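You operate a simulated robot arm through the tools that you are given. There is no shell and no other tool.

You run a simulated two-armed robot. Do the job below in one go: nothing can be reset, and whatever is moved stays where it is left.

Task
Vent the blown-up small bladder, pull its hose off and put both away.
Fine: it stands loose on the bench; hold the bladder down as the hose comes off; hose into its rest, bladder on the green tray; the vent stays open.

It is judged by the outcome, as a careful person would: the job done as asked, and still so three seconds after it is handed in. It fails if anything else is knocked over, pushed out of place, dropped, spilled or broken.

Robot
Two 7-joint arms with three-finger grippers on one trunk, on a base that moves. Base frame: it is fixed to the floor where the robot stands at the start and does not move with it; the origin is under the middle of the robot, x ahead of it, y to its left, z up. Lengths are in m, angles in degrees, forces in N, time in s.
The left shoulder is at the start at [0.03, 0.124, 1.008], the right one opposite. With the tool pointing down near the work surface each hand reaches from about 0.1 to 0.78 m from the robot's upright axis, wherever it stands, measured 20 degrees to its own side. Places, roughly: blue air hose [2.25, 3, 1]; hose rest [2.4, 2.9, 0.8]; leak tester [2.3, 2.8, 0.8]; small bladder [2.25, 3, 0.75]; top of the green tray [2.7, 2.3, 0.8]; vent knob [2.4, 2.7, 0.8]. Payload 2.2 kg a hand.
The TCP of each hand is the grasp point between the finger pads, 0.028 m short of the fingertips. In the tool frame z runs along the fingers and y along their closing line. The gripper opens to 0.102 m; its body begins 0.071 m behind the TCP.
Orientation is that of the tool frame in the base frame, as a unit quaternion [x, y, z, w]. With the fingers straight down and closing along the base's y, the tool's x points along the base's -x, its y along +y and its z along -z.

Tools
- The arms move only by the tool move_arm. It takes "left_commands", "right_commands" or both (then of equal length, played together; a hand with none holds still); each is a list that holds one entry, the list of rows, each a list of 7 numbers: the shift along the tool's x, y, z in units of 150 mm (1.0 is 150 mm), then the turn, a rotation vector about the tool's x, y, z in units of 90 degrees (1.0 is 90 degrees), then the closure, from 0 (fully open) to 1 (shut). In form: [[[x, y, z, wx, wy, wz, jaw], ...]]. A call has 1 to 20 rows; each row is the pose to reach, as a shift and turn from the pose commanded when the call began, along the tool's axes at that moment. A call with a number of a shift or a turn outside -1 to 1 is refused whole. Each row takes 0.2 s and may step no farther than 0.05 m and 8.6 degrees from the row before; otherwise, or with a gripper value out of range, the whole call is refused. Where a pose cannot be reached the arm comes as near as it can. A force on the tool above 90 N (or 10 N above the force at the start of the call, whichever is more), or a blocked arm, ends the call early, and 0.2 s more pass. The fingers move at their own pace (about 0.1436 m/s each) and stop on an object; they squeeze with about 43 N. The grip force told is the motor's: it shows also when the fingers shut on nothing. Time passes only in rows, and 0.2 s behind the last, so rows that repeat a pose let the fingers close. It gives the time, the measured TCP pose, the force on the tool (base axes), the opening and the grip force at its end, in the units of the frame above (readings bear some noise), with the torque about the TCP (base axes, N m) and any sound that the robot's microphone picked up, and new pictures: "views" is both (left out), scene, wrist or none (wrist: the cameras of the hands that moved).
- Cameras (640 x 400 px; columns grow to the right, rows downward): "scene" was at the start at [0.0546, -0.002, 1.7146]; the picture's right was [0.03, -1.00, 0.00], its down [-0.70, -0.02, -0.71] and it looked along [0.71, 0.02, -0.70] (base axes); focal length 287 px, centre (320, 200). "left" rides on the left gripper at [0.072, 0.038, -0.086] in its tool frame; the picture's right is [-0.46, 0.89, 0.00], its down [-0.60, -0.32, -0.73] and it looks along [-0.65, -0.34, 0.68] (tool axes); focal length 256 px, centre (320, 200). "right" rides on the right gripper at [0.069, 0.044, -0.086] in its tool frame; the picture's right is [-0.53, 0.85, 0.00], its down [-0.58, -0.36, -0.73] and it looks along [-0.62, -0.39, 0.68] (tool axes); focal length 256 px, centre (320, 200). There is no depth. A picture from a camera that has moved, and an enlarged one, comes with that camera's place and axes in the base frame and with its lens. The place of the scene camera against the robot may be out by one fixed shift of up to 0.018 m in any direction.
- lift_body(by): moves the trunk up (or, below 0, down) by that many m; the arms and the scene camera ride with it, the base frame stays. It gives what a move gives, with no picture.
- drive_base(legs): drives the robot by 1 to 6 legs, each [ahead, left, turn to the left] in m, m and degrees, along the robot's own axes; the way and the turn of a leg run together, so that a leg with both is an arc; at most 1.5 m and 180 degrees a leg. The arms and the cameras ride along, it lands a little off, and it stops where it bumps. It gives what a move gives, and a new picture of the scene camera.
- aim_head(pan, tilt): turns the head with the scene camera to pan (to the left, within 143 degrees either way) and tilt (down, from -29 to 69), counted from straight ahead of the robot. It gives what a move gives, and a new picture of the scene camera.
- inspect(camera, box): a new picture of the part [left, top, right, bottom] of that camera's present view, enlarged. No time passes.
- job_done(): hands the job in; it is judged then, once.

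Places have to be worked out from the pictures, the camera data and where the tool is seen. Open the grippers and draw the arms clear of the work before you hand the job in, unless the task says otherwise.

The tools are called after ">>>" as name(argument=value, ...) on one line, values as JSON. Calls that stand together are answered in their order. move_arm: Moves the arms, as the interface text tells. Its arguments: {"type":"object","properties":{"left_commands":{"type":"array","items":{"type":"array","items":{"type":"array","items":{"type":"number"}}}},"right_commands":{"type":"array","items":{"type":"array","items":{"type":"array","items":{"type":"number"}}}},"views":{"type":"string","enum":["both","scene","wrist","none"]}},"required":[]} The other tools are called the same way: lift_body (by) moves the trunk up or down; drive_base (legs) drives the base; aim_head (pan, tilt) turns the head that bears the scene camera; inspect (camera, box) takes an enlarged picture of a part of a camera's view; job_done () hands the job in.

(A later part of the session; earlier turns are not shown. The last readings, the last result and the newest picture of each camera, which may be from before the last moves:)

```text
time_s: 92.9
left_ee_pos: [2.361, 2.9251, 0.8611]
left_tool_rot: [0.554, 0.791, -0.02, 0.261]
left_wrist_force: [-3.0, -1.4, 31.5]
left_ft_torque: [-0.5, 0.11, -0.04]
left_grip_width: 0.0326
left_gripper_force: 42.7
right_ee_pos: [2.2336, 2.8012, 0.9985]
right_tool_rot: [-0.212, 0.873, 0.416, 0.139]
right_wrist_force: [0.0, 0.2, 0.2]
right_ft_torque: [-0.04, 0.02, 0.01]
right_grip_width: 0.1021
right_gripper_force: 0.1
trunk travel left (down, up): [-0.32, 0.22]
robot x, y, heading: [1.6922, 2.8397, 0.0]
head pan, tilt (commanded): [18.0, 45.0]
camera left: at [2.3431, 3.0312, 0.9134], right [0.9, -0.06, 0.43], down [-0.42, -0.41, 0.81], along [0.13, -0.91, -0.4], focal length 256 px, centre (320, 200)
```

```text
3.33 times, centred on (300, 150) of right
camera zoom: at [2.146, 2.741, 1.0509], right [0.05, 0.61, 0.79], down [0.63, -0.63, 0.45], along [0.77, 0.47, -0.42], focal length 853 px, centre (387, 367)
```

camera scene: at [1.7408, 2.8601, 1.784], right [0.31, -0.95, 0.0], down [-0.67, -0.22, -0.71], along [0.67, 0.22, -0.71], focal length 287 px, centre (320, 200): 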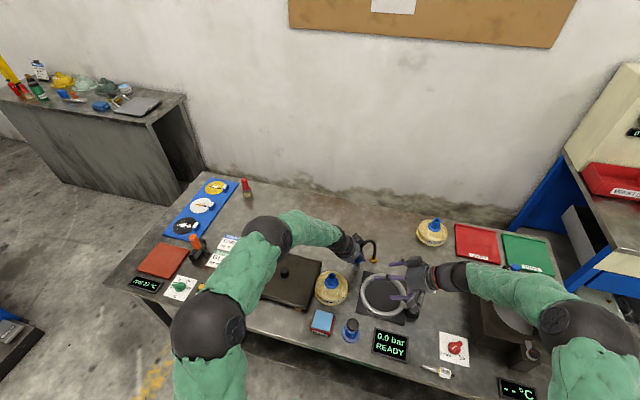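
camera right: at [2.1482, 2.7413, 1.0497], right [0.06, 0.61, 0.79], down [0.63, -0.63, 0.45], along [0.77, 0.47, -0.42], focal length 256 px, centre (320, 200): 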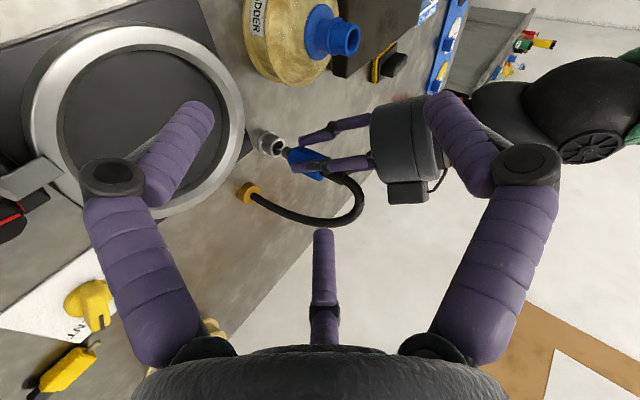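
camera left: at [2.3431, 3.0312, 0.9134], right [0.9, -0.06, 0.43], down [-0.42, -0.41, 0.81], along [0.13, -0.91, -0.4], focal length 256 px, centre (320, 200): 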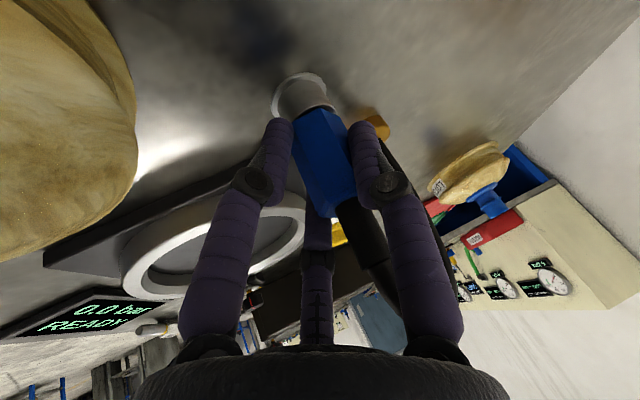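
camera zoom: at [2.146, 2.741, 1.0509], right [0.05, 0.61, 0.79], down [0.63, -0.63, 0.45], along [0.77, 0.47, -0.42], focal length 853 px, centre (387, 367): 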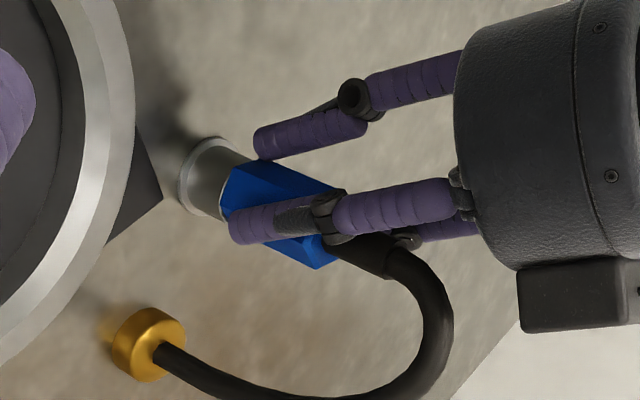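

The fitting is seated (31 N contact on the rim). I relieve the push and open the left hand slowly.

>>> move_arm(left_commands=[[[-0.0144, 0.0083, -0.0288, 0, 0, 0, 1.0], [-0.0144, 0.0083, -0.0288, 0, 0, 0, 0.8], [-0.0144, 0.0083, -0.0288, 0, 0, 0, 0.6], [-0.0144, 0.0083, -0.0288, 0, 0, 0, 0.4], [-0.0144, 0.0083, -0.0288, 0, 0, 0, 0.2], [-0.0144, 0.0083, -0.0288, 0, 0, 0, 0.0], [-0.0144, 0.0083, -0.0288, 0, 0, 0, 0.0]]], views="wrist")

>>> inspect(camera="right", box=[200, 70, 400, 230])

```text
time_s: 94.5
left_ee_pos: [2.3594, 2.9258, 0.8602]
left_tool_rot: [0.554, 0.791, -0.022, 0.258]
left_wrist_force: [-0.4, -0.1, 0.4]
left_ft_torque: [-0.02, -0.03, 0.03]
left_grip_width: 0.1021
left_gripper_force: 0.1
right_ee_pos: [2.2364, 2.8009, 0.997]
right_tool_rot: [-0.212, 0.873, 0.416, 0.138]
right_wrist_force: [0.4, 0.9, -0.5]
right_ft_torque: [-0.01, 0.0, -0.01]
right_grip_width: 0.102
right_gripper_force: 0.1
trunk travel left (down, up): [-0.32, 0.22]
robot x, y, heading: [1.691, 2.8415, -0.2]
head pan, tilt (commanded): [18.0, 45.0]
camera left: at [2.343, 3.0306, 0.914], right [0.9, -0.06, 0.42], down [-0.41, -0.41, 0.82], along [0.12, -0.91, -0.4], focal length 256 px, centre (320, 200)
```

left: 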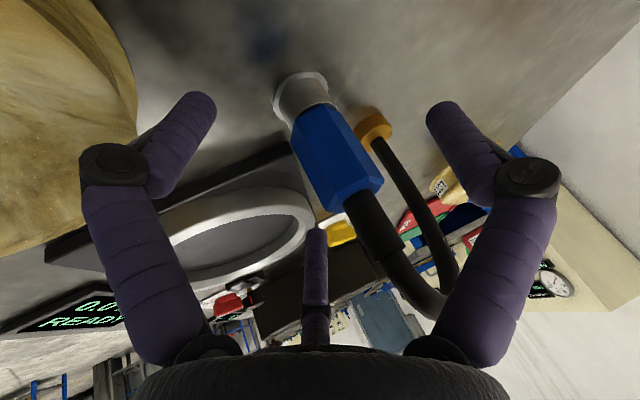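

```text
2.50 times, centred on (300, 150) of right
camera zoom: at [2.1483, 2.7413, 1.0496], right [0.06, 0.61, 0.79], down [0.63, -0.63, 0.45], along [0.77, 0.47, -0.42], focal length 640 px, centre (370, 325)
```

zoom: 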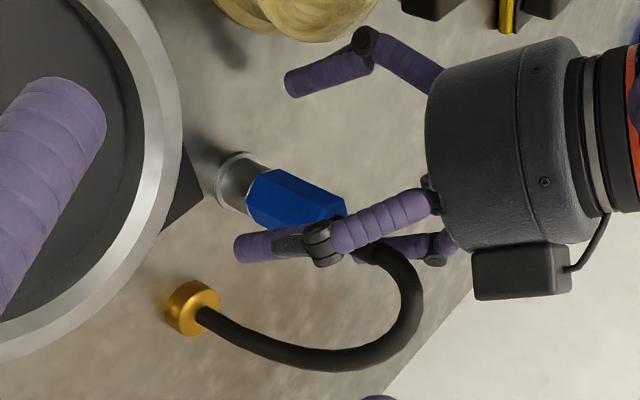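

The fitting stands seated in the rest. I withdraw the open left hand back along its own axis, keeping the hose in the finger gap.

>>> move_arm(left_commands=[[[0, 0, -0.1, 0, 0, 0, 0], [0, 0, -0.25, 0, 0, 0, 0], [0, 0, -0.45, 0, 0, 0, 0], [0, 0, -0.65, 0, 0, 0, 0], [0, 0, -0.85, 0, 0, 0, 0], [0, 0, -1.0, 0, 0, 0, 0]]], views="both")

```text
time_s: 95.9
left_ee_pos: [2.3028, 2.9741, 0.991]
left_tool_rot: [0.555, 0.791, -0.023, 0.257]
left_wrist_force: [-0.1, 0.1, 0.3]
left_ft_torque: [-0.01, -0.03, 0.05]
left_grip_width: 0.1019
left_gripper_force: 0.1
right_ee_pos: [2.2361, 2.8014, 0.9975]
right_tool_rot: [-0.212, 0.873, 0.416, 0.138]
right_wrist_force: [-0.3, 0.1, 0.6]
right_ft_torque: [0.02, 0.01, -0.01]
right_grip_width: 0.1019
right_gripper_force: 0.1
trunk travel left (down, up): [-0.32, 0.22]
robot x, y, heading: [1.6929, 2.8428, 0.0]
head pan, tilt (commanded): [18.0, 45.0]
camera scene: at [1.7404, 2.8604, 1.7839], right [0.31, -0.95, 0.0], down [-0.67, -0.22, -0.71], along [0.67, 0.22, -0.71], focal length 287 px, centre (320, 200)
camera left: at [2.2856, 3.0788, 1.0445], right [0.9, -0.06, 0.42], down [-0.41, -0.41, 0.82], along [0.12, -0.91, -0.4], focal length 256 px, centre (320, 200)
```

scene: 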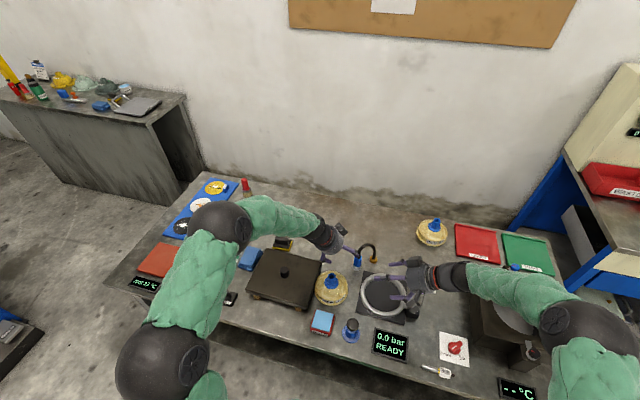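
left: 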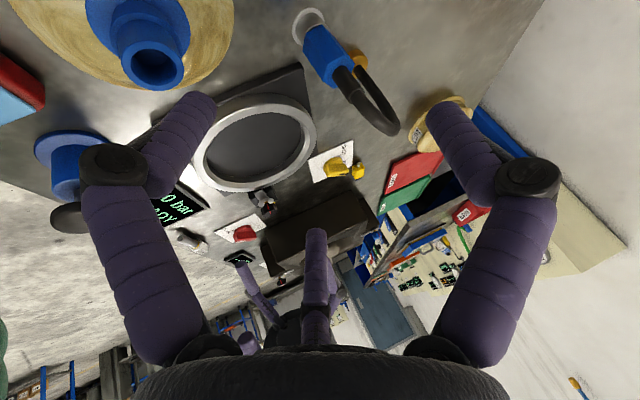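

The hose stays parked in its rest. Now the bladder: before choosing hand and route to the green tray I look at the bench's right end and the free floor there.

>>> aim_head(pan=-40, tilt=38)

>>> inspect(camera="scene", box=[60, 60, 320, 260])

```text
time_s: 97.2
left_ee_pos: [2.3031, 2.9732, 0.9915]
left_tool_rot: [0.554, 0.791, -0.022, 0.258]
left_wrist_force: [0.0, -0.5, 0.5]
left_ft_torque: [-0.04, -0.02, 0.01]
left_grip_width: 0.1017
left_gripper_force: 0.0
right_ee_pos: [2.2355, 2.8011, 0.9955]
right_tool_rot: [-0.212, 0.873, 0.416, 0.138]
right_wrist_force: [0.8, 0.4, -0.2]
right_ft_torque: [0.02, 0.0, -0.02]
right_grip_width: 0.1021
right_gripper_force: 0.0
trunk travel left (down, up): [-0.32, 0.22]
robot x, y, heading: [1.6876, 2.8397, 0.2]
head pan, tilt (commanded): [-40.0, 38.0]
camera scene: at [1.7299, 2.7797, 1.7942], right [-0.64, -0.77, 0.0], down [-0.47, 0.4, -0.79], along [0.6, -0.51, -0.62], focal length 287 px, centre (320, 200)
```

scene: 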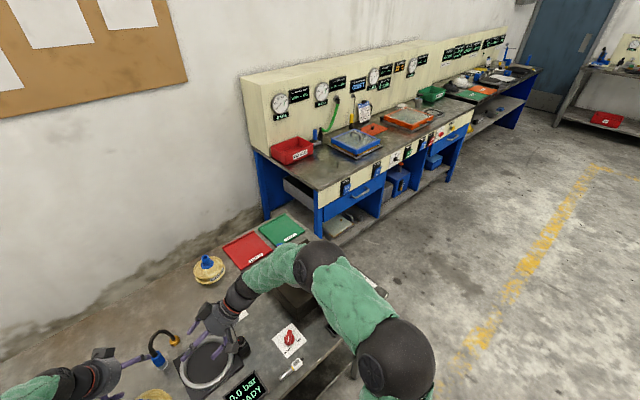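

```text
2.00 times, centred on (190, 160) of scene
camera zoom: at [1.7299, 2.7797, 1.7942], right [-0.64, -0.77, 0.0], down [-0.47, 0.4, -0.79], along [0.6, -0.51, -0.62], focal length 574 px, centre (580, 280)
```

zoom: 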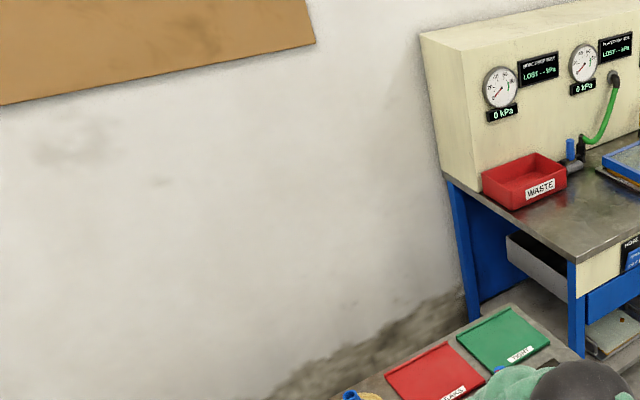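

The green tray spans about x 2.56–2.71, y 2.19–2.36, so I'll place from the bench's right end with the right hand. First I raise the trunk 10 cm and shift the base 20 cm left so the right hand comes over the bladder.

>>> lift_body(by=0.1)

>>> drive_base(legs=[[0, 0.2, 0]])

>>> aim_head(pan=0, tilt=50)

```text
time_s: 98.5
left_ee_pos: [2.3031, 2.974, 1.0908]
left_tool_rot: [0.553, 0.792, -0.022, 0.258]
left_wrist_force: [-0.2, 0.8, 0.7]
left_ft_torque: [-0.02, 0.01, 0.03]
left_grip_width: 0.102
left_gripper_force: 0.1
right_ee_pos: [2.2358, 2.8003, 1.0962]
right_tool_rot: [-0.212, 0.873, 0.417, 0.137]
right_wrist_force: [-0.6, -1.0, 0.5]
right_ft_torque: [0.02, 0.01, -0.04]
right_grip_width: 0.102
right_gripper_force: 0.0
trunk travel left (down, up): [-0.42, 0.12]
robot x, y, heading: [1.6864, 2.8458, 0.2]
head pan, tilt (commanded): [-40.0, 38.0]
```

```text
time_s: 100.1
left_ee_pos: [2.3028, 3.1749, 1.0902]
left_tool_rot: [0.553, 0.792, -0.023, 0.258]
left_wrist_force: [0.4, 0.6, 0.4]
left_ft_torque: [-0.05, 0.0, -0.05]
left_grip_width: 0.102
left_gripper_force: 0.1
right_ee_pos: [2.2358, 3.0019, 1.0972]
right_tool_rot: [-0.212, 0.874, 0.415, 0.138]
right_wrist_force: [0.6, 0.6, 0.4]
right_ft_torque: [-0.02, 0.01, 0.0]
right_grip_width: 0.1022
right_gripper_force: 0.1
trunk travel left (down, up): [-0.42, 0.12]
robot x, y, heading: [1.6892, 3.0397, 0.4]
head pan, tilt (commanded): [-40.0, 38.0]
camera scene: at [1.7297, 2.98, 1.8942], right [-0.64, -0.77, 0.0], down [-0.47, 0.39, -0.79], along [0.61, -0.5, -0.62], focal length 287 px, centre (320, 200)
```

scene: 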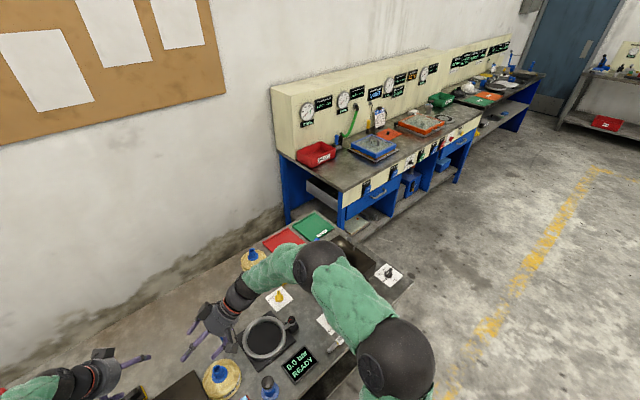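

```text
time_s: 101.2
left_ee_pos: [2.3025, 3.1744, 1.0906]
left_tool_rot: [0.553, 0.792, -0.023, 0.259]
left_wrist_force: [0.2, 0.8, -0.3]
left_ft_torque: [0.02, 0.01, 0.01]
left_grip_width: 0.102
left_gripper_force: 0.1
right_ee_pos: [2.2355, 3.0032, 1.096]
right_tool_rot: [-0.213, 0.873, 0.416, 0.138]
right_wrist_force: [0.5, 0.2, 0.5]
right_ft_torque: [-0.03, 0.03, 0.0]
right_grip_width: 0.1022
right_gripper_force: 0.1
trunk travel left (down, up): [-0.42, 0.12]
robot x, y, heading: [1.6915, 3.0375, 0.1]
head pan, tilt (commanded): [0.0, 50.0]
camera scene: at [1.7404, 3.0347, 1.877], right [0.0, -1.0, 0.0], down [-0.77, 0.0, -0.64], along [0.64, 0.0, -0.77], focal length 287 px, centre (320, 200)
```

scene: 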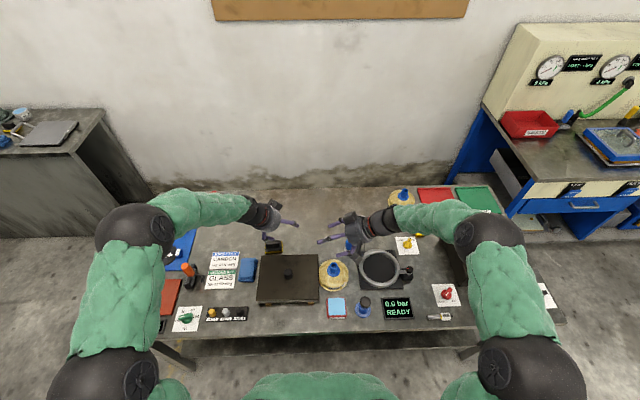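

I bring the right hand upright above the bladder neck while moving the left hand away to the left and up.

>>> move_arm(left_commands=[[[0.05, -0.001, -0.073, 0, 0, 0, 0], [0.1, -0.002, -0.147, 0, 0, 0, 0], [0.15, -0.003, -0.22, 0, 0, 0, 0], [0.2, -0.004, -0.293, 0, 0, 0, 0], [0.25, -0.004, -0.367, 0, 0, 0, 0], [0.3, -0.005, -0.44, 0, 0, 0, 0], [0.35, -0.006, -0.513, 0, 0, 0, 0], [0.4, -0.007, -0.587, 0, 0, 0, 0]]], right_commands=[[[-0.008, -0.012, -0.008, 0.061, 0.038, 0, 0], [-0.016, -0.024, -0.015, 0.122, 0.077, 0, 0], [-0.024, -0.036, -0.023, 0.184, 0.115, 0, 0], [-0.032, -0.048, -0.03, 0.245, 0.153, 0, 0], [-0.04, -0.06, -0.038, 0.306, 0.191, 0, 0], [-0.047, -0.072, -0.046, 0.367, 0.23, 0, 0], [-0.055, -0.084, -0.053, 0.429, 0.268, 0, 0], [-0.063, -0.096, -0.061, 0.49, 0.306, 0, 0]]], views="both")

```text
time_s: 103.0
left_ee_pos: [2.2525, 3.2565, 1.1421]
left_tool_rot: [0.552, 0.792, -0.022, 0.259]
left_wrist_force: [-0.7, 0.0, 0.3]
left_ft_torque: [0.03, -0.03, 0.03]
left_grip_width: 0.102
left_gripper_force: 0.0
right_ee_pos: [2.251, 2.9894, 1.0964]
right_tool_rot: [-0.236, 0.972, -0.001, 0.0]
right_wrist_force: [0.1, 0.3, 0.1]
right_ft_torque: [-0.01, 0.02, -0.05]
right_grip_width: 0.1018
right_gripper_force: 0.2
trunk travel left (down, up): [-0.42, 0.12]
robot x, y, heading: [1.6887, 3.0404, 0.2]
head pan, tilt (commanded): [0.0, 50.0]
camera scene: at [1.7403, 3.0356, 1.877], right [0.0, -1.0, 0.0], down [-0.77, 0.0, -0.64], along [0.64, 0.0, -0.77], focal length 287 px, centre (320, 200)
camera right: at [2.1691, 2.9975, 1.1825], right [0.09, 1.0, 0.0], down [0.68, -0.06, 0.73], along [0.73, -0.06, -0.68], focal length 256 px, centre (320, 200)
camera left: at [2.2357, 3.3602, 1.1944], right [0.9, -0.06, 0.42], down [-0.41, -0.41, 0.82], along [0.13, -0.91, -0.39], focal length 256 px, centre (320, 200)
```

scene: 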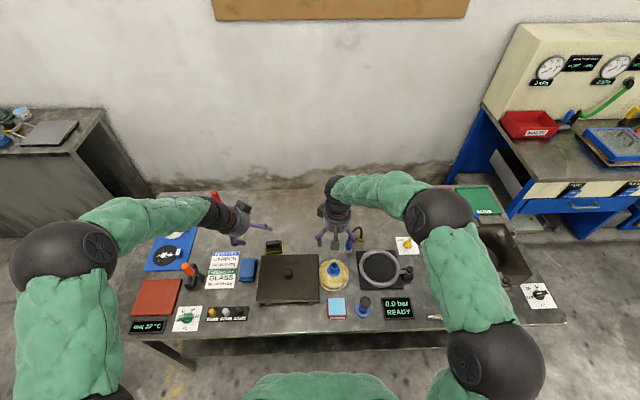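
right: 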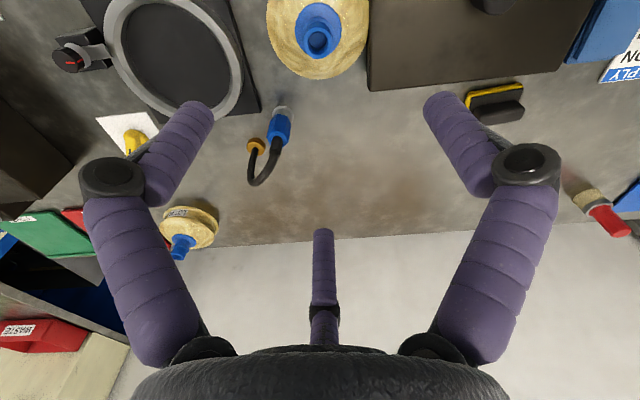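
left: 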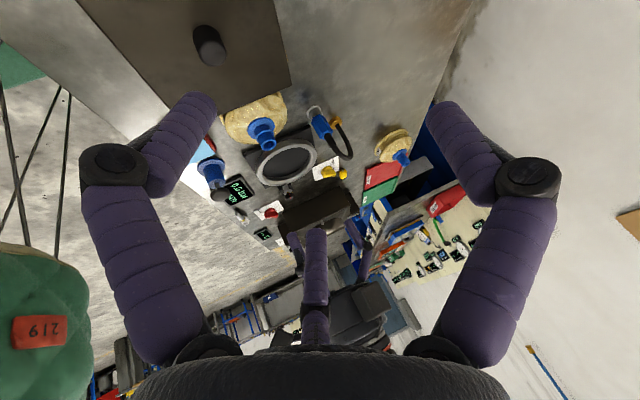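

Neck axis from this view is [2.2486, 2.9888], top z≈0.893. I narrow the right fingers to ~6 cm, centre, and descend 14 cm.

>>> move_arm(right_commands=[[[0.016, 0.004, 0.1, 0, 0, 0, 0.2], [0.016, 0.004, 0.3, 0, 0, 0, 0.42], [0.016, 0.004, 0.5, 0, 0, 0, 0.42], [0.016, 0.004, 0.7, 0, 0, 0, 0.42], [0.016, 0.004, 0.93, 0, 0, 0, 0.42], [0.016, 0.004, 0.93, 0, 0, 0, 0.42]]], views="wrist")

```text
time_s: 104.4
left_ee_pos: [2.2527, 3.2547, 1.1409]
left_tool_rot: [0.553, 0.792, -0.022, 0.258]
left_wrist_force: [-0.4, 0.1, -0.3]
left_ft_torque: [-0.02, -0.01, 0.02]
left_grip_width: 0.102
left_gripper_force: 0.0
right_ee_pos: [2.2482, 2.9874, 0.9575]
right_tool_rot: [-0.237, 0.971, 0.001, 0.001]
right_wrist_force: [-0.6, 1.3, 0.5]
right_ft_torque: [0.01, -0.03, 0.0]
right_grip_width: 0.0592
right_gripper_force: 0.0
trunk travel left (down, up): [-0.42, 0.12]
robot x, y, heading: [1.6939, 3.0349, 0.3]
head pan, tilt (commanded): [0.0, 50.0]
camera right: at [2.1665, 2.996, 1.0436], right [0.09, 1.0, 0.0], down [0.68, -0.06, 0.73], along [0.73, -0.06, -0.68], focal length 256 px, centre (320, 200)
```

right: 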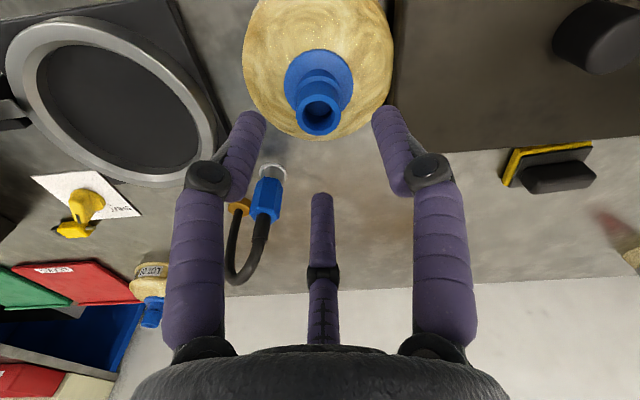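

Well centred. I descend the remaining 7 cm around the neck and close the right gripper.

>>> move_arm(right_commands=[[[0.002, 0.006, 0.15, 0, 0, 0, 0.42], [0.002, 0.006, 0.3, 0, 0, 0, 0.42], [0.002, 0.006, 0.45, 0, 0, 0, 0.42], [0.002, 0.006, 0.45, 0, 0, 0, 0.6], [0.002, 0.006, 0.45, 0, 0, 0, 0.8], [0.002, 0.006, 0.45, 0, 0, 0, 1.0], [0.002, 0.006, 0.45, 0, 0, 0, 1.0]]], views="both")

```text
time_s: 106.0
left_ee_pos: [2.2526, 3.2529, 1.1418]
left_tool_rot: [0.552, 0.792, -0.022, 0.258]
left_wrist_force: [0.1, -0.3, 0.1]
left_ft_torque: [0.03, -0.03, 0.0]
left_grip_width: 0.102
left_gripper_force: 0.0
right_ee_pos: [2.2489, 2.9891, 0.8906]
right_tool_rot: [-0.237, 0.971, 0.0, 0.0]
right_wrist_force: [-0.4, -3.8, -0.5]
right_ft_torque: [-0.13, 0.07, 0.03]
right_grip_width: 0.0338
right_gripper_force: 42.8
trunk travel left (down, up): [-0.42, 0.12]
robot x, y, heading: [1.6928, 3.0381, 0.1]
head pan, tilt (commanded): [0.0, 50.0]
camera scene: at [1.7404, 3.0339, 1.877], right [0.0, -1.0, 0.0], down [-0.77, 0.0, -0.64], along [0.64, 0.0, -0.77], focal length 287 px, centre (320, 200)
camera right: at [2.1662, 2.9959, 0.9758], right [0.09, 1.0, 0.0], down [0.68, -0.06, 0.73], along [0.73, -0.06, -0.68], focal length 256 px, centre (320, 200)
```

scene: 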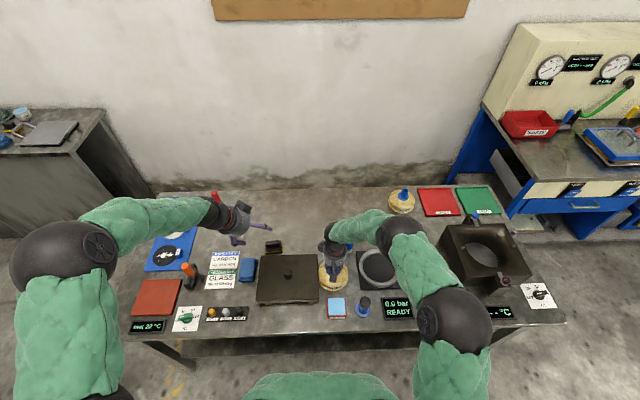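
right: 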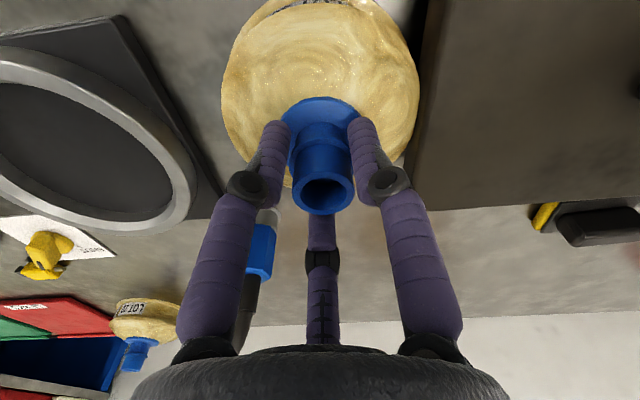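

The neck is gripped (33.8 mm, 43 N). I lift it slowly and check it comes along.

>>> move_arm(right_commands=[[[0, 0, -0.07, 0, 0, 0, 1.0], [0, 0, -0.2, 0, 0, 0, 1.0], [0, 0, -0.4, 0, 0, 0, 1.0], [0, 0, -0.6, 0, 0, 0, 1.0], [0, 0, -0.8, 0, 0, 0, 1.0], [0, 0, -1.0, 0, 0, 0, 1.0]]], views="both")

```text
time_s: 107.4
left_ee_pos: [2.2516, 3.2534, 1.1412]
left_tool_rot: [0.552, 0.793, -0.022, 0.259]
left_wrist_force: [-1.2, -0.1, 1.1]
left_ft_torque: [-0.01, 0.0, 0.0]
left_grip_width: 0.1018
left_gripper_force: 0.1
right_ee_pos: [2.2487, 2.9878, 1.0408]
right_tool_rot: [-0.237, 0.972, 0.0, 0.0]
right_wrist_force: [-0.4, 0.1, -3.1]
right_ft_torque: [0.03, -0.01, -0.01]
right_grip_width: 0.0334
right_gripper_force: 43.3
trunk travel left (down, up): [-0.42, 0.12]
robot x, y, heading: [1.6932, 3.0412, 0.3]
head pan, tilt (commanded): [0.0, 50.0]
camera scene: at [1.7397, 3.0344, 1.877], right [0.0, -1.0, 0.0], down [-0.77, 0.0, -0.64], along [0.64, 0.0, -0.77], focal length 287 px, centre (320, 200)
camera right: at [2.1659, 2.9949, 1.1266], right [0.09, 1.0, 0.0], down [0.68, -0.06, 0.73], along [0.73, -0.06, -0.68], focal length 256 px, centre (320, 200)
```

scene: 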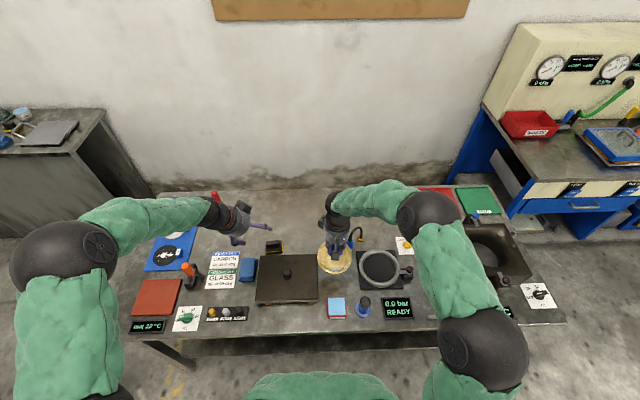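
right: 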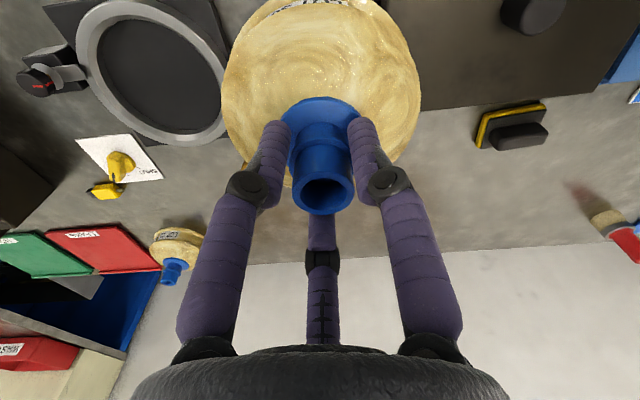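

The bladder hangs firmly in the right hand, bottom at z≈0.95. I raise the trunk 10 cm, then back away, move right past the bench front, and turn left.

>>> lift_body(by=0.1)

>>> drive_base(legs=[[-0.5, 0, 0], [0, -1.5, 0], [0, 0, 66]])

```text
time_s: 108.7
left_ee_pos: [2.2526, 3.2541, 1.2414]
left_tool_rot: [0.553, 0.792, -0.022, 0.257]
left_wrist_force: [0.4, 0.4, -0.7]
left_ft_torque: [0.01, 0.02, 0.0]
left_grip_width: 0.102
left_gripper_force: 0.1
right_ee_pos: [2.25, 2.9872, 1.1384]
right_tool_rot: [-0.236, 0.972, 0.0, 0.0]
right_wrist_force: [-0.6, 1.5, -4.1]
right_ft_torque: [-0.01, 0.02, 0.02]
right_grip_width: 0.0335
right_gripper_force: 43.1
trunk travel left (down, up): [-0.52, 0.02]
robot x, y, heading: [1.6942, 3.039, 0.1]
head pan, tilt (commanded): [0.0, 50.0]
```

```text
time_s: 121.6
left_ee_pos: [1.2181, 2.1353, 1.2403]
left_tool_rot: [0.04, 0.965, 0.119, 0.228]
left_wrist_force: [-0.4, 0.6, 0.1]
left_ft_torque: [-0.01, 0.03, 0.04]
left_grip_width: 0.1021
left_gripper_force: 0.1
right_ee_pos: [1.4586, 2.0177, 1.1407]
right_tool_rot: [0.722, -0.692, 0.0, -0.001]
right_wrist_force: [0.0, -0.1, -3.5]
right_ft_torque: [-0.01, 0.01, 0.0]
right_grip_width: 0.0336
right_gripper_force: 43.4
trunk travel left (down, up): [-0.52, 0.02]
robot x, y, heading: [1.178, 1.5316, 65.3]
head pan, tilt (commanded): [0.0, 50.0]
camera scene: at [1.1996, 1.5723, 1.977], right [0.91, -0.42, 0.0], down [-0.32, -0.7, -0.64], along [0.27, 0.58, -0.77], focal length 287 px, centre (320, 200)
```

scene: 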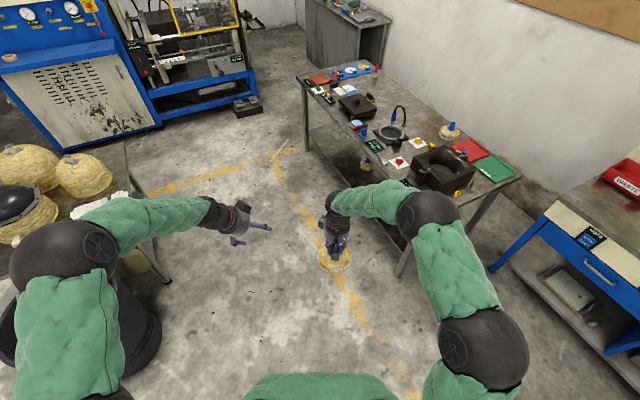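

I'm at [1.18, 1.53], heading 65°, bladder steady. The grey bench ends at y≈2.14 and the blue bench front is at x≈2.70, so I slide to about [2.25, 1.50] first.

>>> drive_base(legs=[[0.42, -0.985, 0]])

```text
time_s: 127.0
left_ee_pos: [2.28, 2.1111, 1.24]
left_tool_rot: [0.039, 0.965, 0.121, 0.228]
left_wrist_force: [0.0, 0.4, -0.7]
left_ft_torque: [-0.01, -0.01, 0.02]
left_grip_width: 0.1021
left_gripper_force: 0.0
right_ee_pos: [2.5224, 1.9957, 1.1404]
right_tool_rot: [0.723, -0.691, -0.001, 0.0]
right_wrist_force: [-0.7, -0.2, -4.1]
right_ft_torque: [0.0, 0.03, 0.03]
right_grip_width: 0.0337
right_gripper_force: 43.1
trunk travel left (down, up): [-0.52, 0.02]
robot x, y, heading: [2.2428, 1.513, 65.5]
head pan, tilt (commanded): [0.0, 50.0]
camera scene: at [2.2631, 1.549, 1.977], right [0.91, -0.42, 0.0], down [-0.32, -0.7, -0.64], along [0.27, 0.58, -0.77], focal length 287 px, centre (320, 200)
```

scene: 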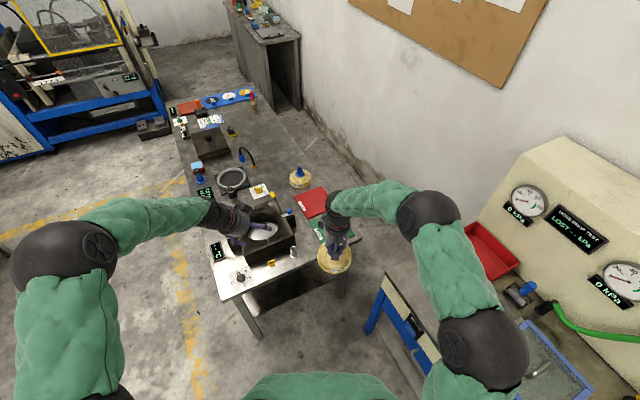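

Position [2.243, 1.513]; the bench end edge is at y≈2.13. I creep forward about 15 cm and turn 5° more.

>>> drive_base(legs=[[0.153, 0.037, 4.5]])

>>> aim_head(pan=-8, tilt=55)

```text
time_s: 128.4
left_ee_pos: [2.2539, 2.2657, 1.2405]
left_tool_rot: [-0.001, 0.966, 0.13, 0.224]
left_wrist_force: [-0.2, 1.0, 0.5]
left_ft_torque: [0.0, 0.02, -0.01]
left_grip_width: 0.102
left_gripper_force: 0.1
right_ee_pos: [2.5024, 2.1704, 1.1416]
right_tool_rot: [0.751, -0.661, 0.0, 0.0]
right_wrist_force: [0.3, -0.5, -3.4]
right_ft_torque: [-0.05, 0.0, -0.03]
right_grip_width: 0.0335
right_gripper_force: 42.9
trunk travel left (down, up): [-0.52, 0.02]
robot x, y, heading: [2.2611, 1.6635, 70.3]
head pan, tilt (commanded): [0.0, 50.0]
camera scene: at [2.282, 1.7034, 1.977], right [0.94, -0.34, 0.0], down [-0.26, -0.72, -0.64], along [0.22, 0.6, -0.77], focal length 287 px, centre (320, 200)
```

scene: 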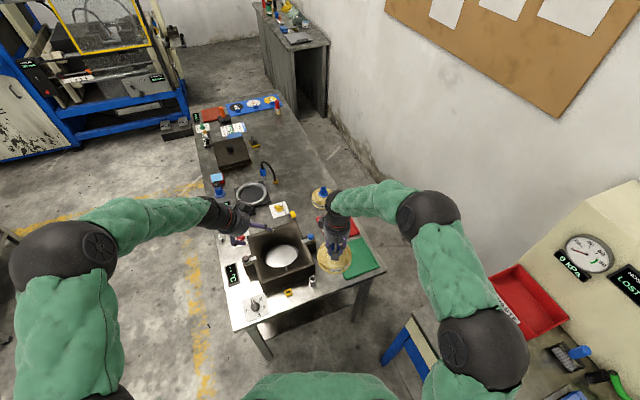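

```text
time_s: 129.1
left_ee_pos: [2.253, 2.2673, 1.2401]
left_tool_rot: [-0.001, 0.966, 0.129, 0.224]
left_wrist_force: [1.0, -0.2, 0.2]
left_ft_torque: [0.0, -0.02, -0.02]
left_grip_width: 0.102
left_gripper_force: 0.0
right_ee_pos: [2.5035, 2.1723, 1.1395]
right_tool_rot: [0.751, -0.661, 0.001, 0.001]
right_wrist_force: [-0.8, 0.6, -2.8]
right_ft_torque: [-0.02, 0.0, 0.0]
right_grip_width: 0.0333
right_gripper_force: 43.0
trunk travel left (down, up): [-0.52, 0.02]
robot x, y, heading: [2.2675, 1.6636, 70.1]
head pan, tilt (commanded): [-8.0, 55.0]
camera scene: at [2.2897, 1.698, 1.9705], right [0.88, -0.47, 0.0], down [-0.38, -0.73, -0.57], along [0.27, 0.51, -0.82], focal length 287 px, centre (320, 200)
```

scene: 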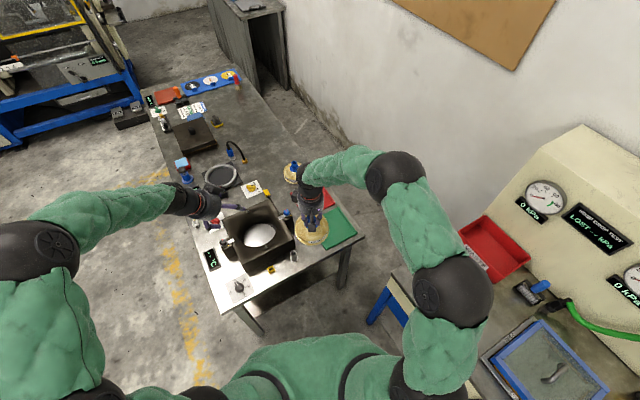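

I'm in place at [2.265, 1.664]. I look with the right wrist camera at the tray, under and beyond the bladder.

>>> inspect(camera="right", box=[0, 0, 640, 400])

>>> inspect(camera="left", box=[0, 0, 640, 400])

>>> inspect(camera="scene", box=[260, 150, 380, 250])

```text
1.00 times, centred on (320, 200) of right (not enlarged: the box is as wide or as high as the picture)
camera zoom: at [2.468, 2.0986, 1.2256], right [-0.91, 0.42, 0.0], down [0.29, 0.62, 0.73], along [0.31, 0.66, -0.68], focal length 256 px, centre (320, 200)
```

zoom: 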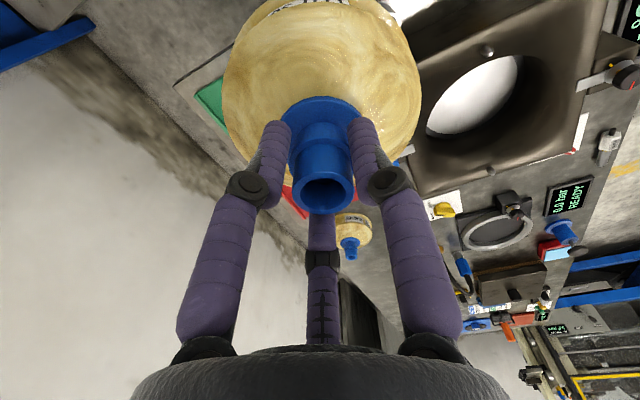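

```text
1.00 times, centred on (320, 200) of left (not enlarged: the box is as wide or as high as the picture)
camera zoom: at [2.1502, 2.2871, 1.2939], right [0.36, 0.83, 0.42], down [0.25, -0.52, 0.82], along [0.9, -0.19, -0.4], focal length 256 px, centre (320, 200)
```

zoom: 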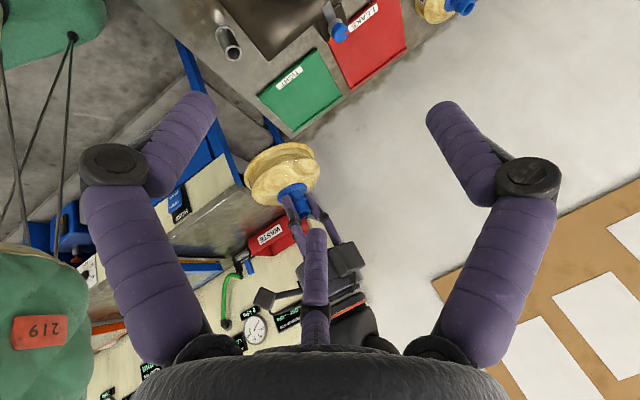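

```text
4.00 times, centred on (320, 200) of scene
camera zoom: at [2.2897, 1.698, 1.9705], right [0.88, -0.47, 0.0], down [-0.38, -0.73, -0.57], along [0.27, 0.51, -0.82], focal length 1148 px, centre (320, 200)
```

zoom: 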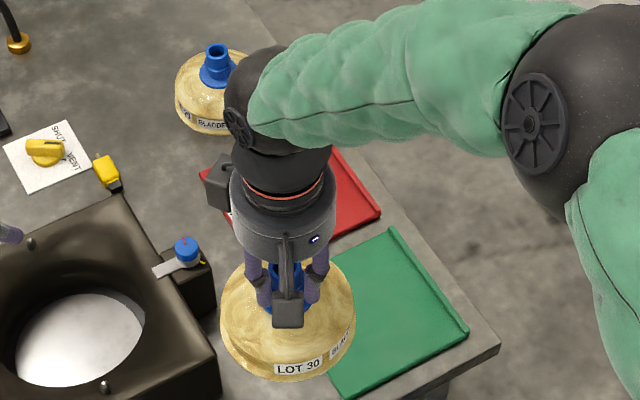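

Tray from the left wrist view: x 2.567–2.736, y 2.176–2.353, centre ≈[2.650, 2.265]. From here the reach would be at the limit, so I turn to heading 90° and move a few centimetres closer.

>>> drive_base(legs=[[0, 0, 20], [0.04, -0.035, 0]])

```text
time_s: 131.2
left_ee_pos: [2.0782, 2.2638, 1.2419]
left_tool_rot: [-0.171, 0.951, 0.167, 0.198]
left_wrist_force: [-0.1, -0.5, 0.0]
left_ft_torque: [0.0, 0.0, 0.02]
left_grip_width: 0.102
left_gripper_force: 0.0
right_ee_pos: [2.3456, 2.261, 1.1418]
right_tool_rot: [0.855, -0.518, -0.001, -0.001]
right_wrist_force: [-0.5, 0.7, -4.5]
right_ft_torque: [0.04, -0.01, 0.01]
right_grip_width: 0.0336
right_gripper_force: 43.0
trunk travel left (down, up): [-0.52, 0.02]
robot x, y, heading: [2.2988, 1.7054, 90.2]
head pan, tilt (commanded): [-8.0, 55.0]
camera scene: at [2.308, 1.74, 1.9705], right [0.99, -0.13, 0.0], down [-0.11, -0.81, -0.57], along [0.08, 0.57, -0.82], focal length 287 px, centre (320, 200)
```

scene: 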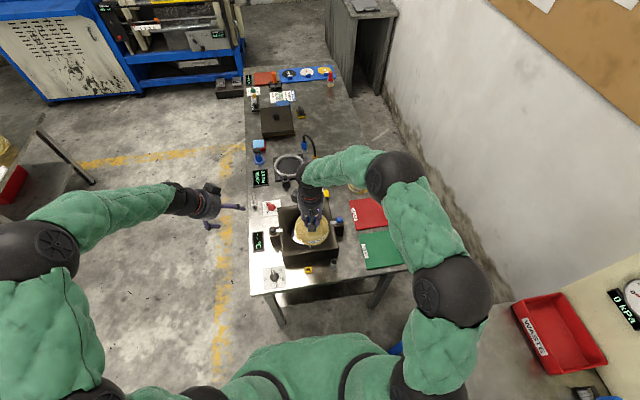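

Now the tray is about 30 cm to the right of the hand. I move the bladder across at height in two calls.

>>> move_arm(right_commands=[[[0.091, -0.18, 0, 0, 0, 0, 1.0], [0.182, -0.359, 0, 0, 0, 0, 1.0], [0.273, -0.539, 0, 0, 0, 0, 1.0], [0.364, -0.718, 0, 0, 0, 0, 1.0], [0.455, -0.898, 0, 0, 0, 0, 1.0]]], views="none")

>>> move_arm(right_commands=[[[0.091, -0.18, 0, 0, 0, 0, 1.0], [0.182, -0.359, 0, 0, 0, 0, 1.0], [0.273, -0.539, 0, 0, 0, 0, 1.0], [0.364, -0.718, 0, 0, 0, 0, 1.0], [0.455, -0.898, 0, 0, 0, 0, 1.0]]], views="both")

```text
time_s: 132.4
left_ee_pos: [2.0797, 2.2665, 1.2421]
left_tool_rot: [-0.173, 0.95, 0.168, 0.197]
left_wrist_force: [0.8, 0.3, 0.3]
left_ft_torque: [0.02, 0.01, -0.02]
left_grip_width: 0.102
left_gripper_force: 0.0
right_ee_pos: [2.4996, 2.2635, 1.1415]
right_tool_rot: [0.856, -0.517, 0.001, 0.001]
right_wrist_force: [0.2, -0.4, -3.3]
right_ft_torque: [-0.01, 0.0, -0.01]
right_grip_width: 0.0332
right_gripper_force: 42.3
trunk travel left (down, up): [-0.52, 0.02]
robot x, y, heading: [2.2978, 1.7064, 90.5]
head pan, tilt (commanded): [-8.0, 55.0]
```

```text
time_s: 133.6
left_ee_pos: [2.0806, 2.2651, 1.2409]
left_tool_rot: [-0.173, 0.951, 0.168, 0.196]
left_wrist_force: [-0.1, -0.1, 0.6]
left_ft_torque: [-0.01, 0.02, -0.01]
left_grip_width: 0.102
left_gripper_force: 0.0
right_ee_pos: [2.6487, 2.2657, 1.1407]
right_tool_rot: [0.856, -0.517, 0.0, 0.001]
right_wrist_force: [0.1, -0.2, -3.1]
right_ft_torque: [-0.01, -0.03, -0.02]
right_grip_width: 0.0335
right_gripper_force: 43.0
trunk travel left (down, up): [-0.52, 0.02]
robot x, y, heading: [2.2966, 1.7015, 90.2]
head pan, tilt (commanded): [-8.0, 55.0]
camera scene: at [2.311, 1.7418, 1.9705], right [0.99, -0.13, 0.0], down [-0.11, -0.81, -0.57], along [0.07, 0.57, -0.82], focal length 287 px, centre (320, 200)
camera right: at [2.6413, 2.1841, 1.2271], right [-1.0, 0.08, 0.0], down [0.06, 0.68, 0.73], along [0.06, 0.73, -0.68], focal length 256 px, centre (320, 200)
```

scene: 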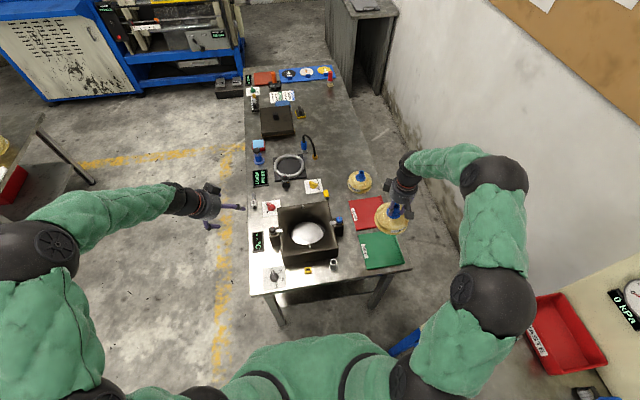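
right: 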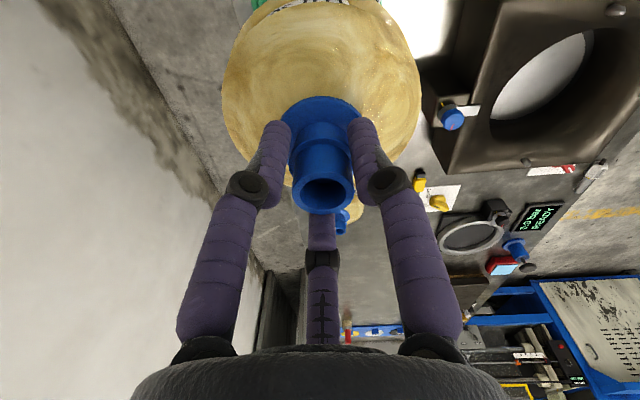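

The bladder is above the tray. I check the display reading and the bladder–tray alignment.

>>> inspect(camera="right", box=[400, 160, 600, 290])

>>> inspect(camera="scene", box=[240, 120, 430, 300])

>>> inspect(camera="left", box=[0, 0, 640, 400])

```text
3.08 times, centred on (500, 225) of right
camera zoom: at [2.6413, 2.1841, 1.2271], right [-1.0, 0.08, 0.0], down [0.06, 0.68, 0.73], along [0.06, 0.73, -0.68], focal length 788 px, centre (-234, 123)
```

zoom: 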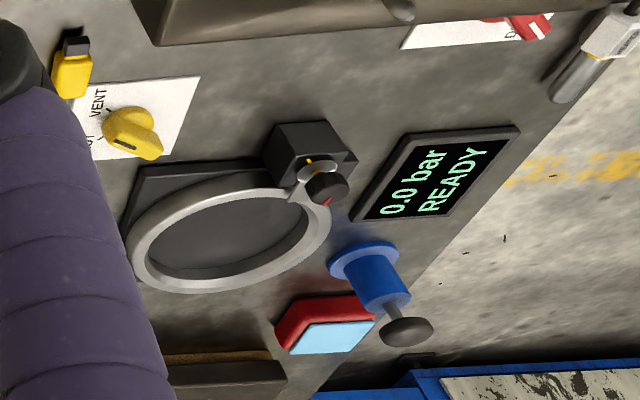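

```text
2.22 times, centred on (335, 210) of scene
camera zoom: at [2.311, 1.7418, 1.9705], right [0.99, -0.13, 0.0], down [-0.11, -0.81, -0.57], along [0.07, 0.57, -0.82], focal length 638 px, centre (287, 178)
```

zoom: 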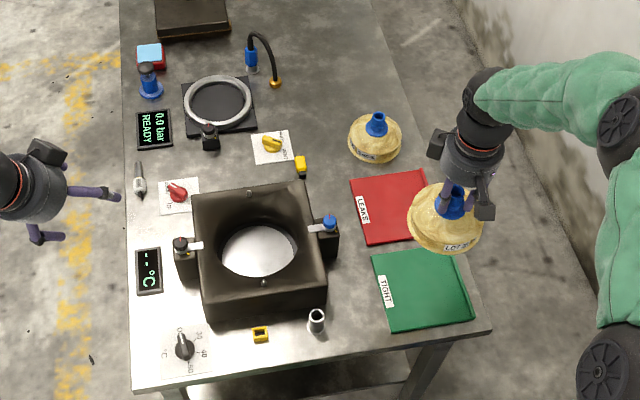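

```text
1.00 times, centred on (320, 200) of left (not enlarged: the box is as wide or as high as the picture)
camera zoom: at [1.9764, 2.2474, 1.2948], right [0.05, 0.9, 0.42], down [0.41, -0.41, 0.82], along [0.91, 0.13, -0.4], focal length 256 px, centre (320, 200)
```

zoom: 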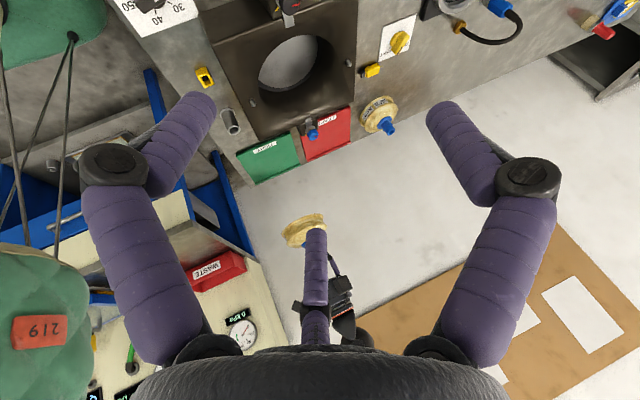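

Display holds 0.0 bar. I double-check the vent knob's pointer from this side.

>>> inspect(camera="right", box=[405, 170, 475, 220])

>>> inspect(camera="scene", box=[345, 170, 393, 205])

>>> inspect(camera="scene", box=[295, 165, 345, 205])

```text
8.00 times, centred on (440, 195) of right
camera zoom: at [2.6413, 2.1841, 1.2271], right [-1.0, 0.08, 0.0], down [0.06, 0.68, 0.73], along [0.06, 0.73, -0.68], focal length 2048 px, centre (-640, 240)
```

zoom: 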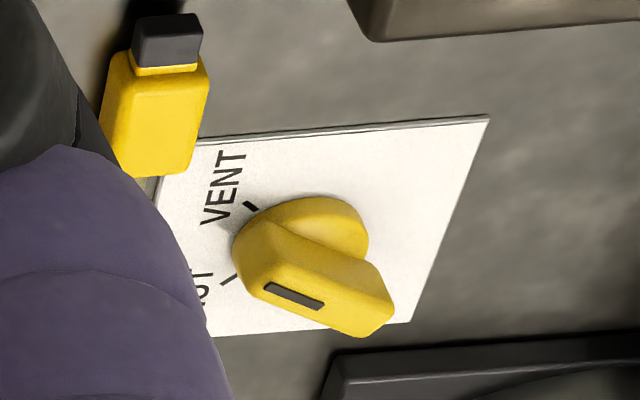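

```text
11.43 times, centred on (369, 188) of scene
camera zoom: at [2.311, 1.7418, 1.9705], right [0.99, -0.13, 0.0], down [-0.11, -0.81, -0.57], along [0.07, 0.57, -0.82], focal length 3281 px, centre (-240, 343)
```

zoom: 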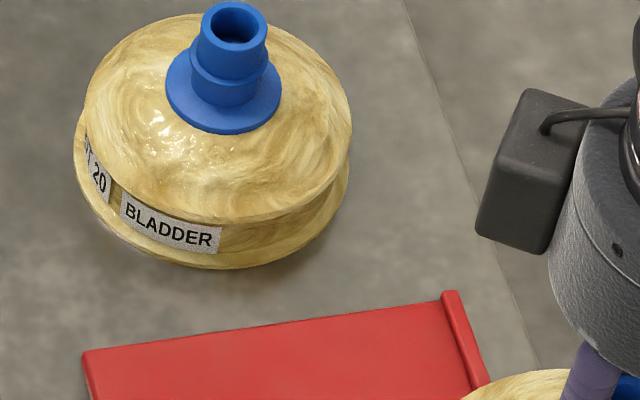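

```text
10.00 times, centred on (320, 185) of scene
camera zoom: at [2.311, 1.7418, 1.9705], right [0.99, -0.13, 0.0], down [-0.11, -0.81, -0.57], along [0.07, 0.57, -0.82], focal length 2871 px, centre (320, 350)
```

zoom: 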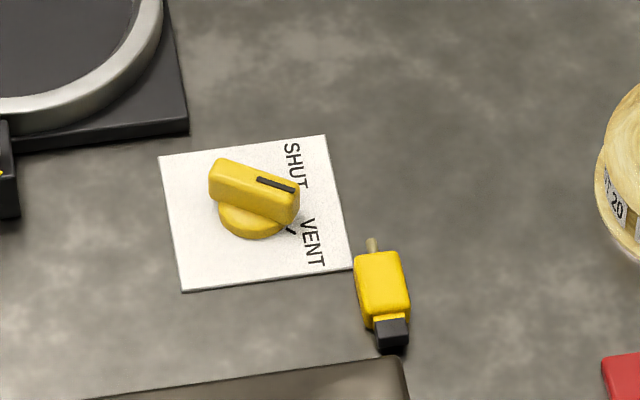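

The knob points toward VENT but measures roughly 10° short of the tick; pressure is 0.0 bar, and I'll revisit it afterwards. Now I lower the bladder 15 cm over the tray centre.

>>> move_arm(right_commands=[[[0, 0, 0.2, 0, 0, 0, 1.0], [0, 0, 0.4, 0, 0, 0, 1.0], [0, 0, 0.6, 0, 0, 0, 1.0], [0, 0, 0.8, 0, 0, 0, 1.0], [0, 0, 1.0, 0, 0, 0, 1.0]]], views="both")

>>> inspect(camera="scene", box=[340, 190, 440, 290])

```text
time_s: 134.8
left_ee_pos: [2.08, 2.2657, 1.2402]
left_tool_rot: [-0.171, 0.951, 0.167, 0.196]
left_wrist_force: [-0.9, 0.1, -0.3]
left_ft_torque: [-0.04, -0.02, 0.01]
left_grip_width: 0.1021
left_gripper_force: 0.0
right_ee_pos: [2.6493, 2.2674, 0.9895]
right_tool_rot: [0.855, -0.518, -0.001, 0.001]
right_wrist_force: [0.3, -0.6, -3.0]
right_ft_torque: [-0.05, 0.01, -0.04]
right_grip_width: 0.0334
right_gripper_force: 42.5
trunk travel left (down, up): [-0.52, 0.02]
robot x, y, heading: [2.3002, 1.7065, 90.3]
head pan, tilt (commanded): [-8.0, 55.0]
camera scene: at [2.3102, 1.7424, 1.9705], right [0.99, -0.13, 0.0], down [-0.11, -0.81, -0.57], along [0.08, 0.57, -0.82], focal length 287 px, centre (320, 200)
camera right: at [2.642, 2.1864, 1.0748], right [-1.0, 0.08, 0.0], down [0.06, 0.68, 0.73], along [0.06, 0.73, -0.68], focal length 256 px, centre (320, 200)
```

scene: 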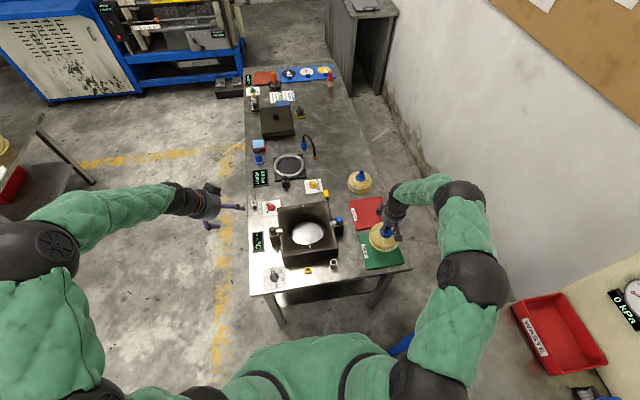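
right: 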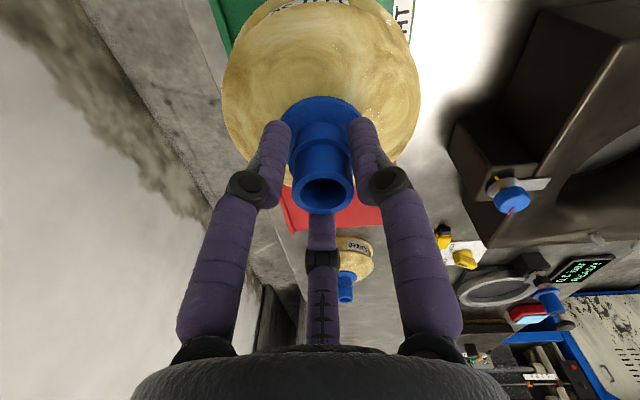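

```text
4.00 times, centred on (390, 240) of scene
camera zoom: at [2.3102, 1.7424, 1.9705], right [0.99, -0.13, 0.0], down [-0.11, -0.81, -0.57], along [0.08, 0.57, -0.82], focal length 1148 px, centre (40, 40)
```

zoom: 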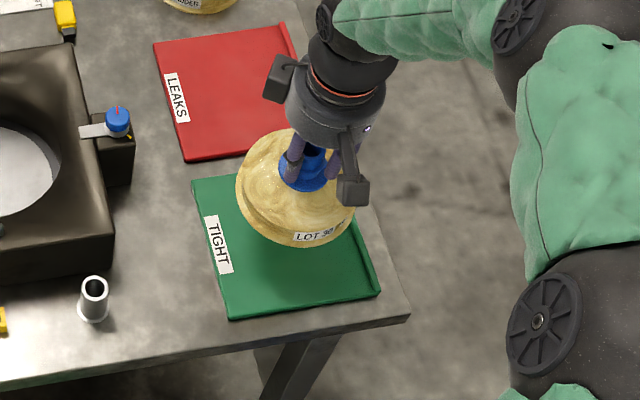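

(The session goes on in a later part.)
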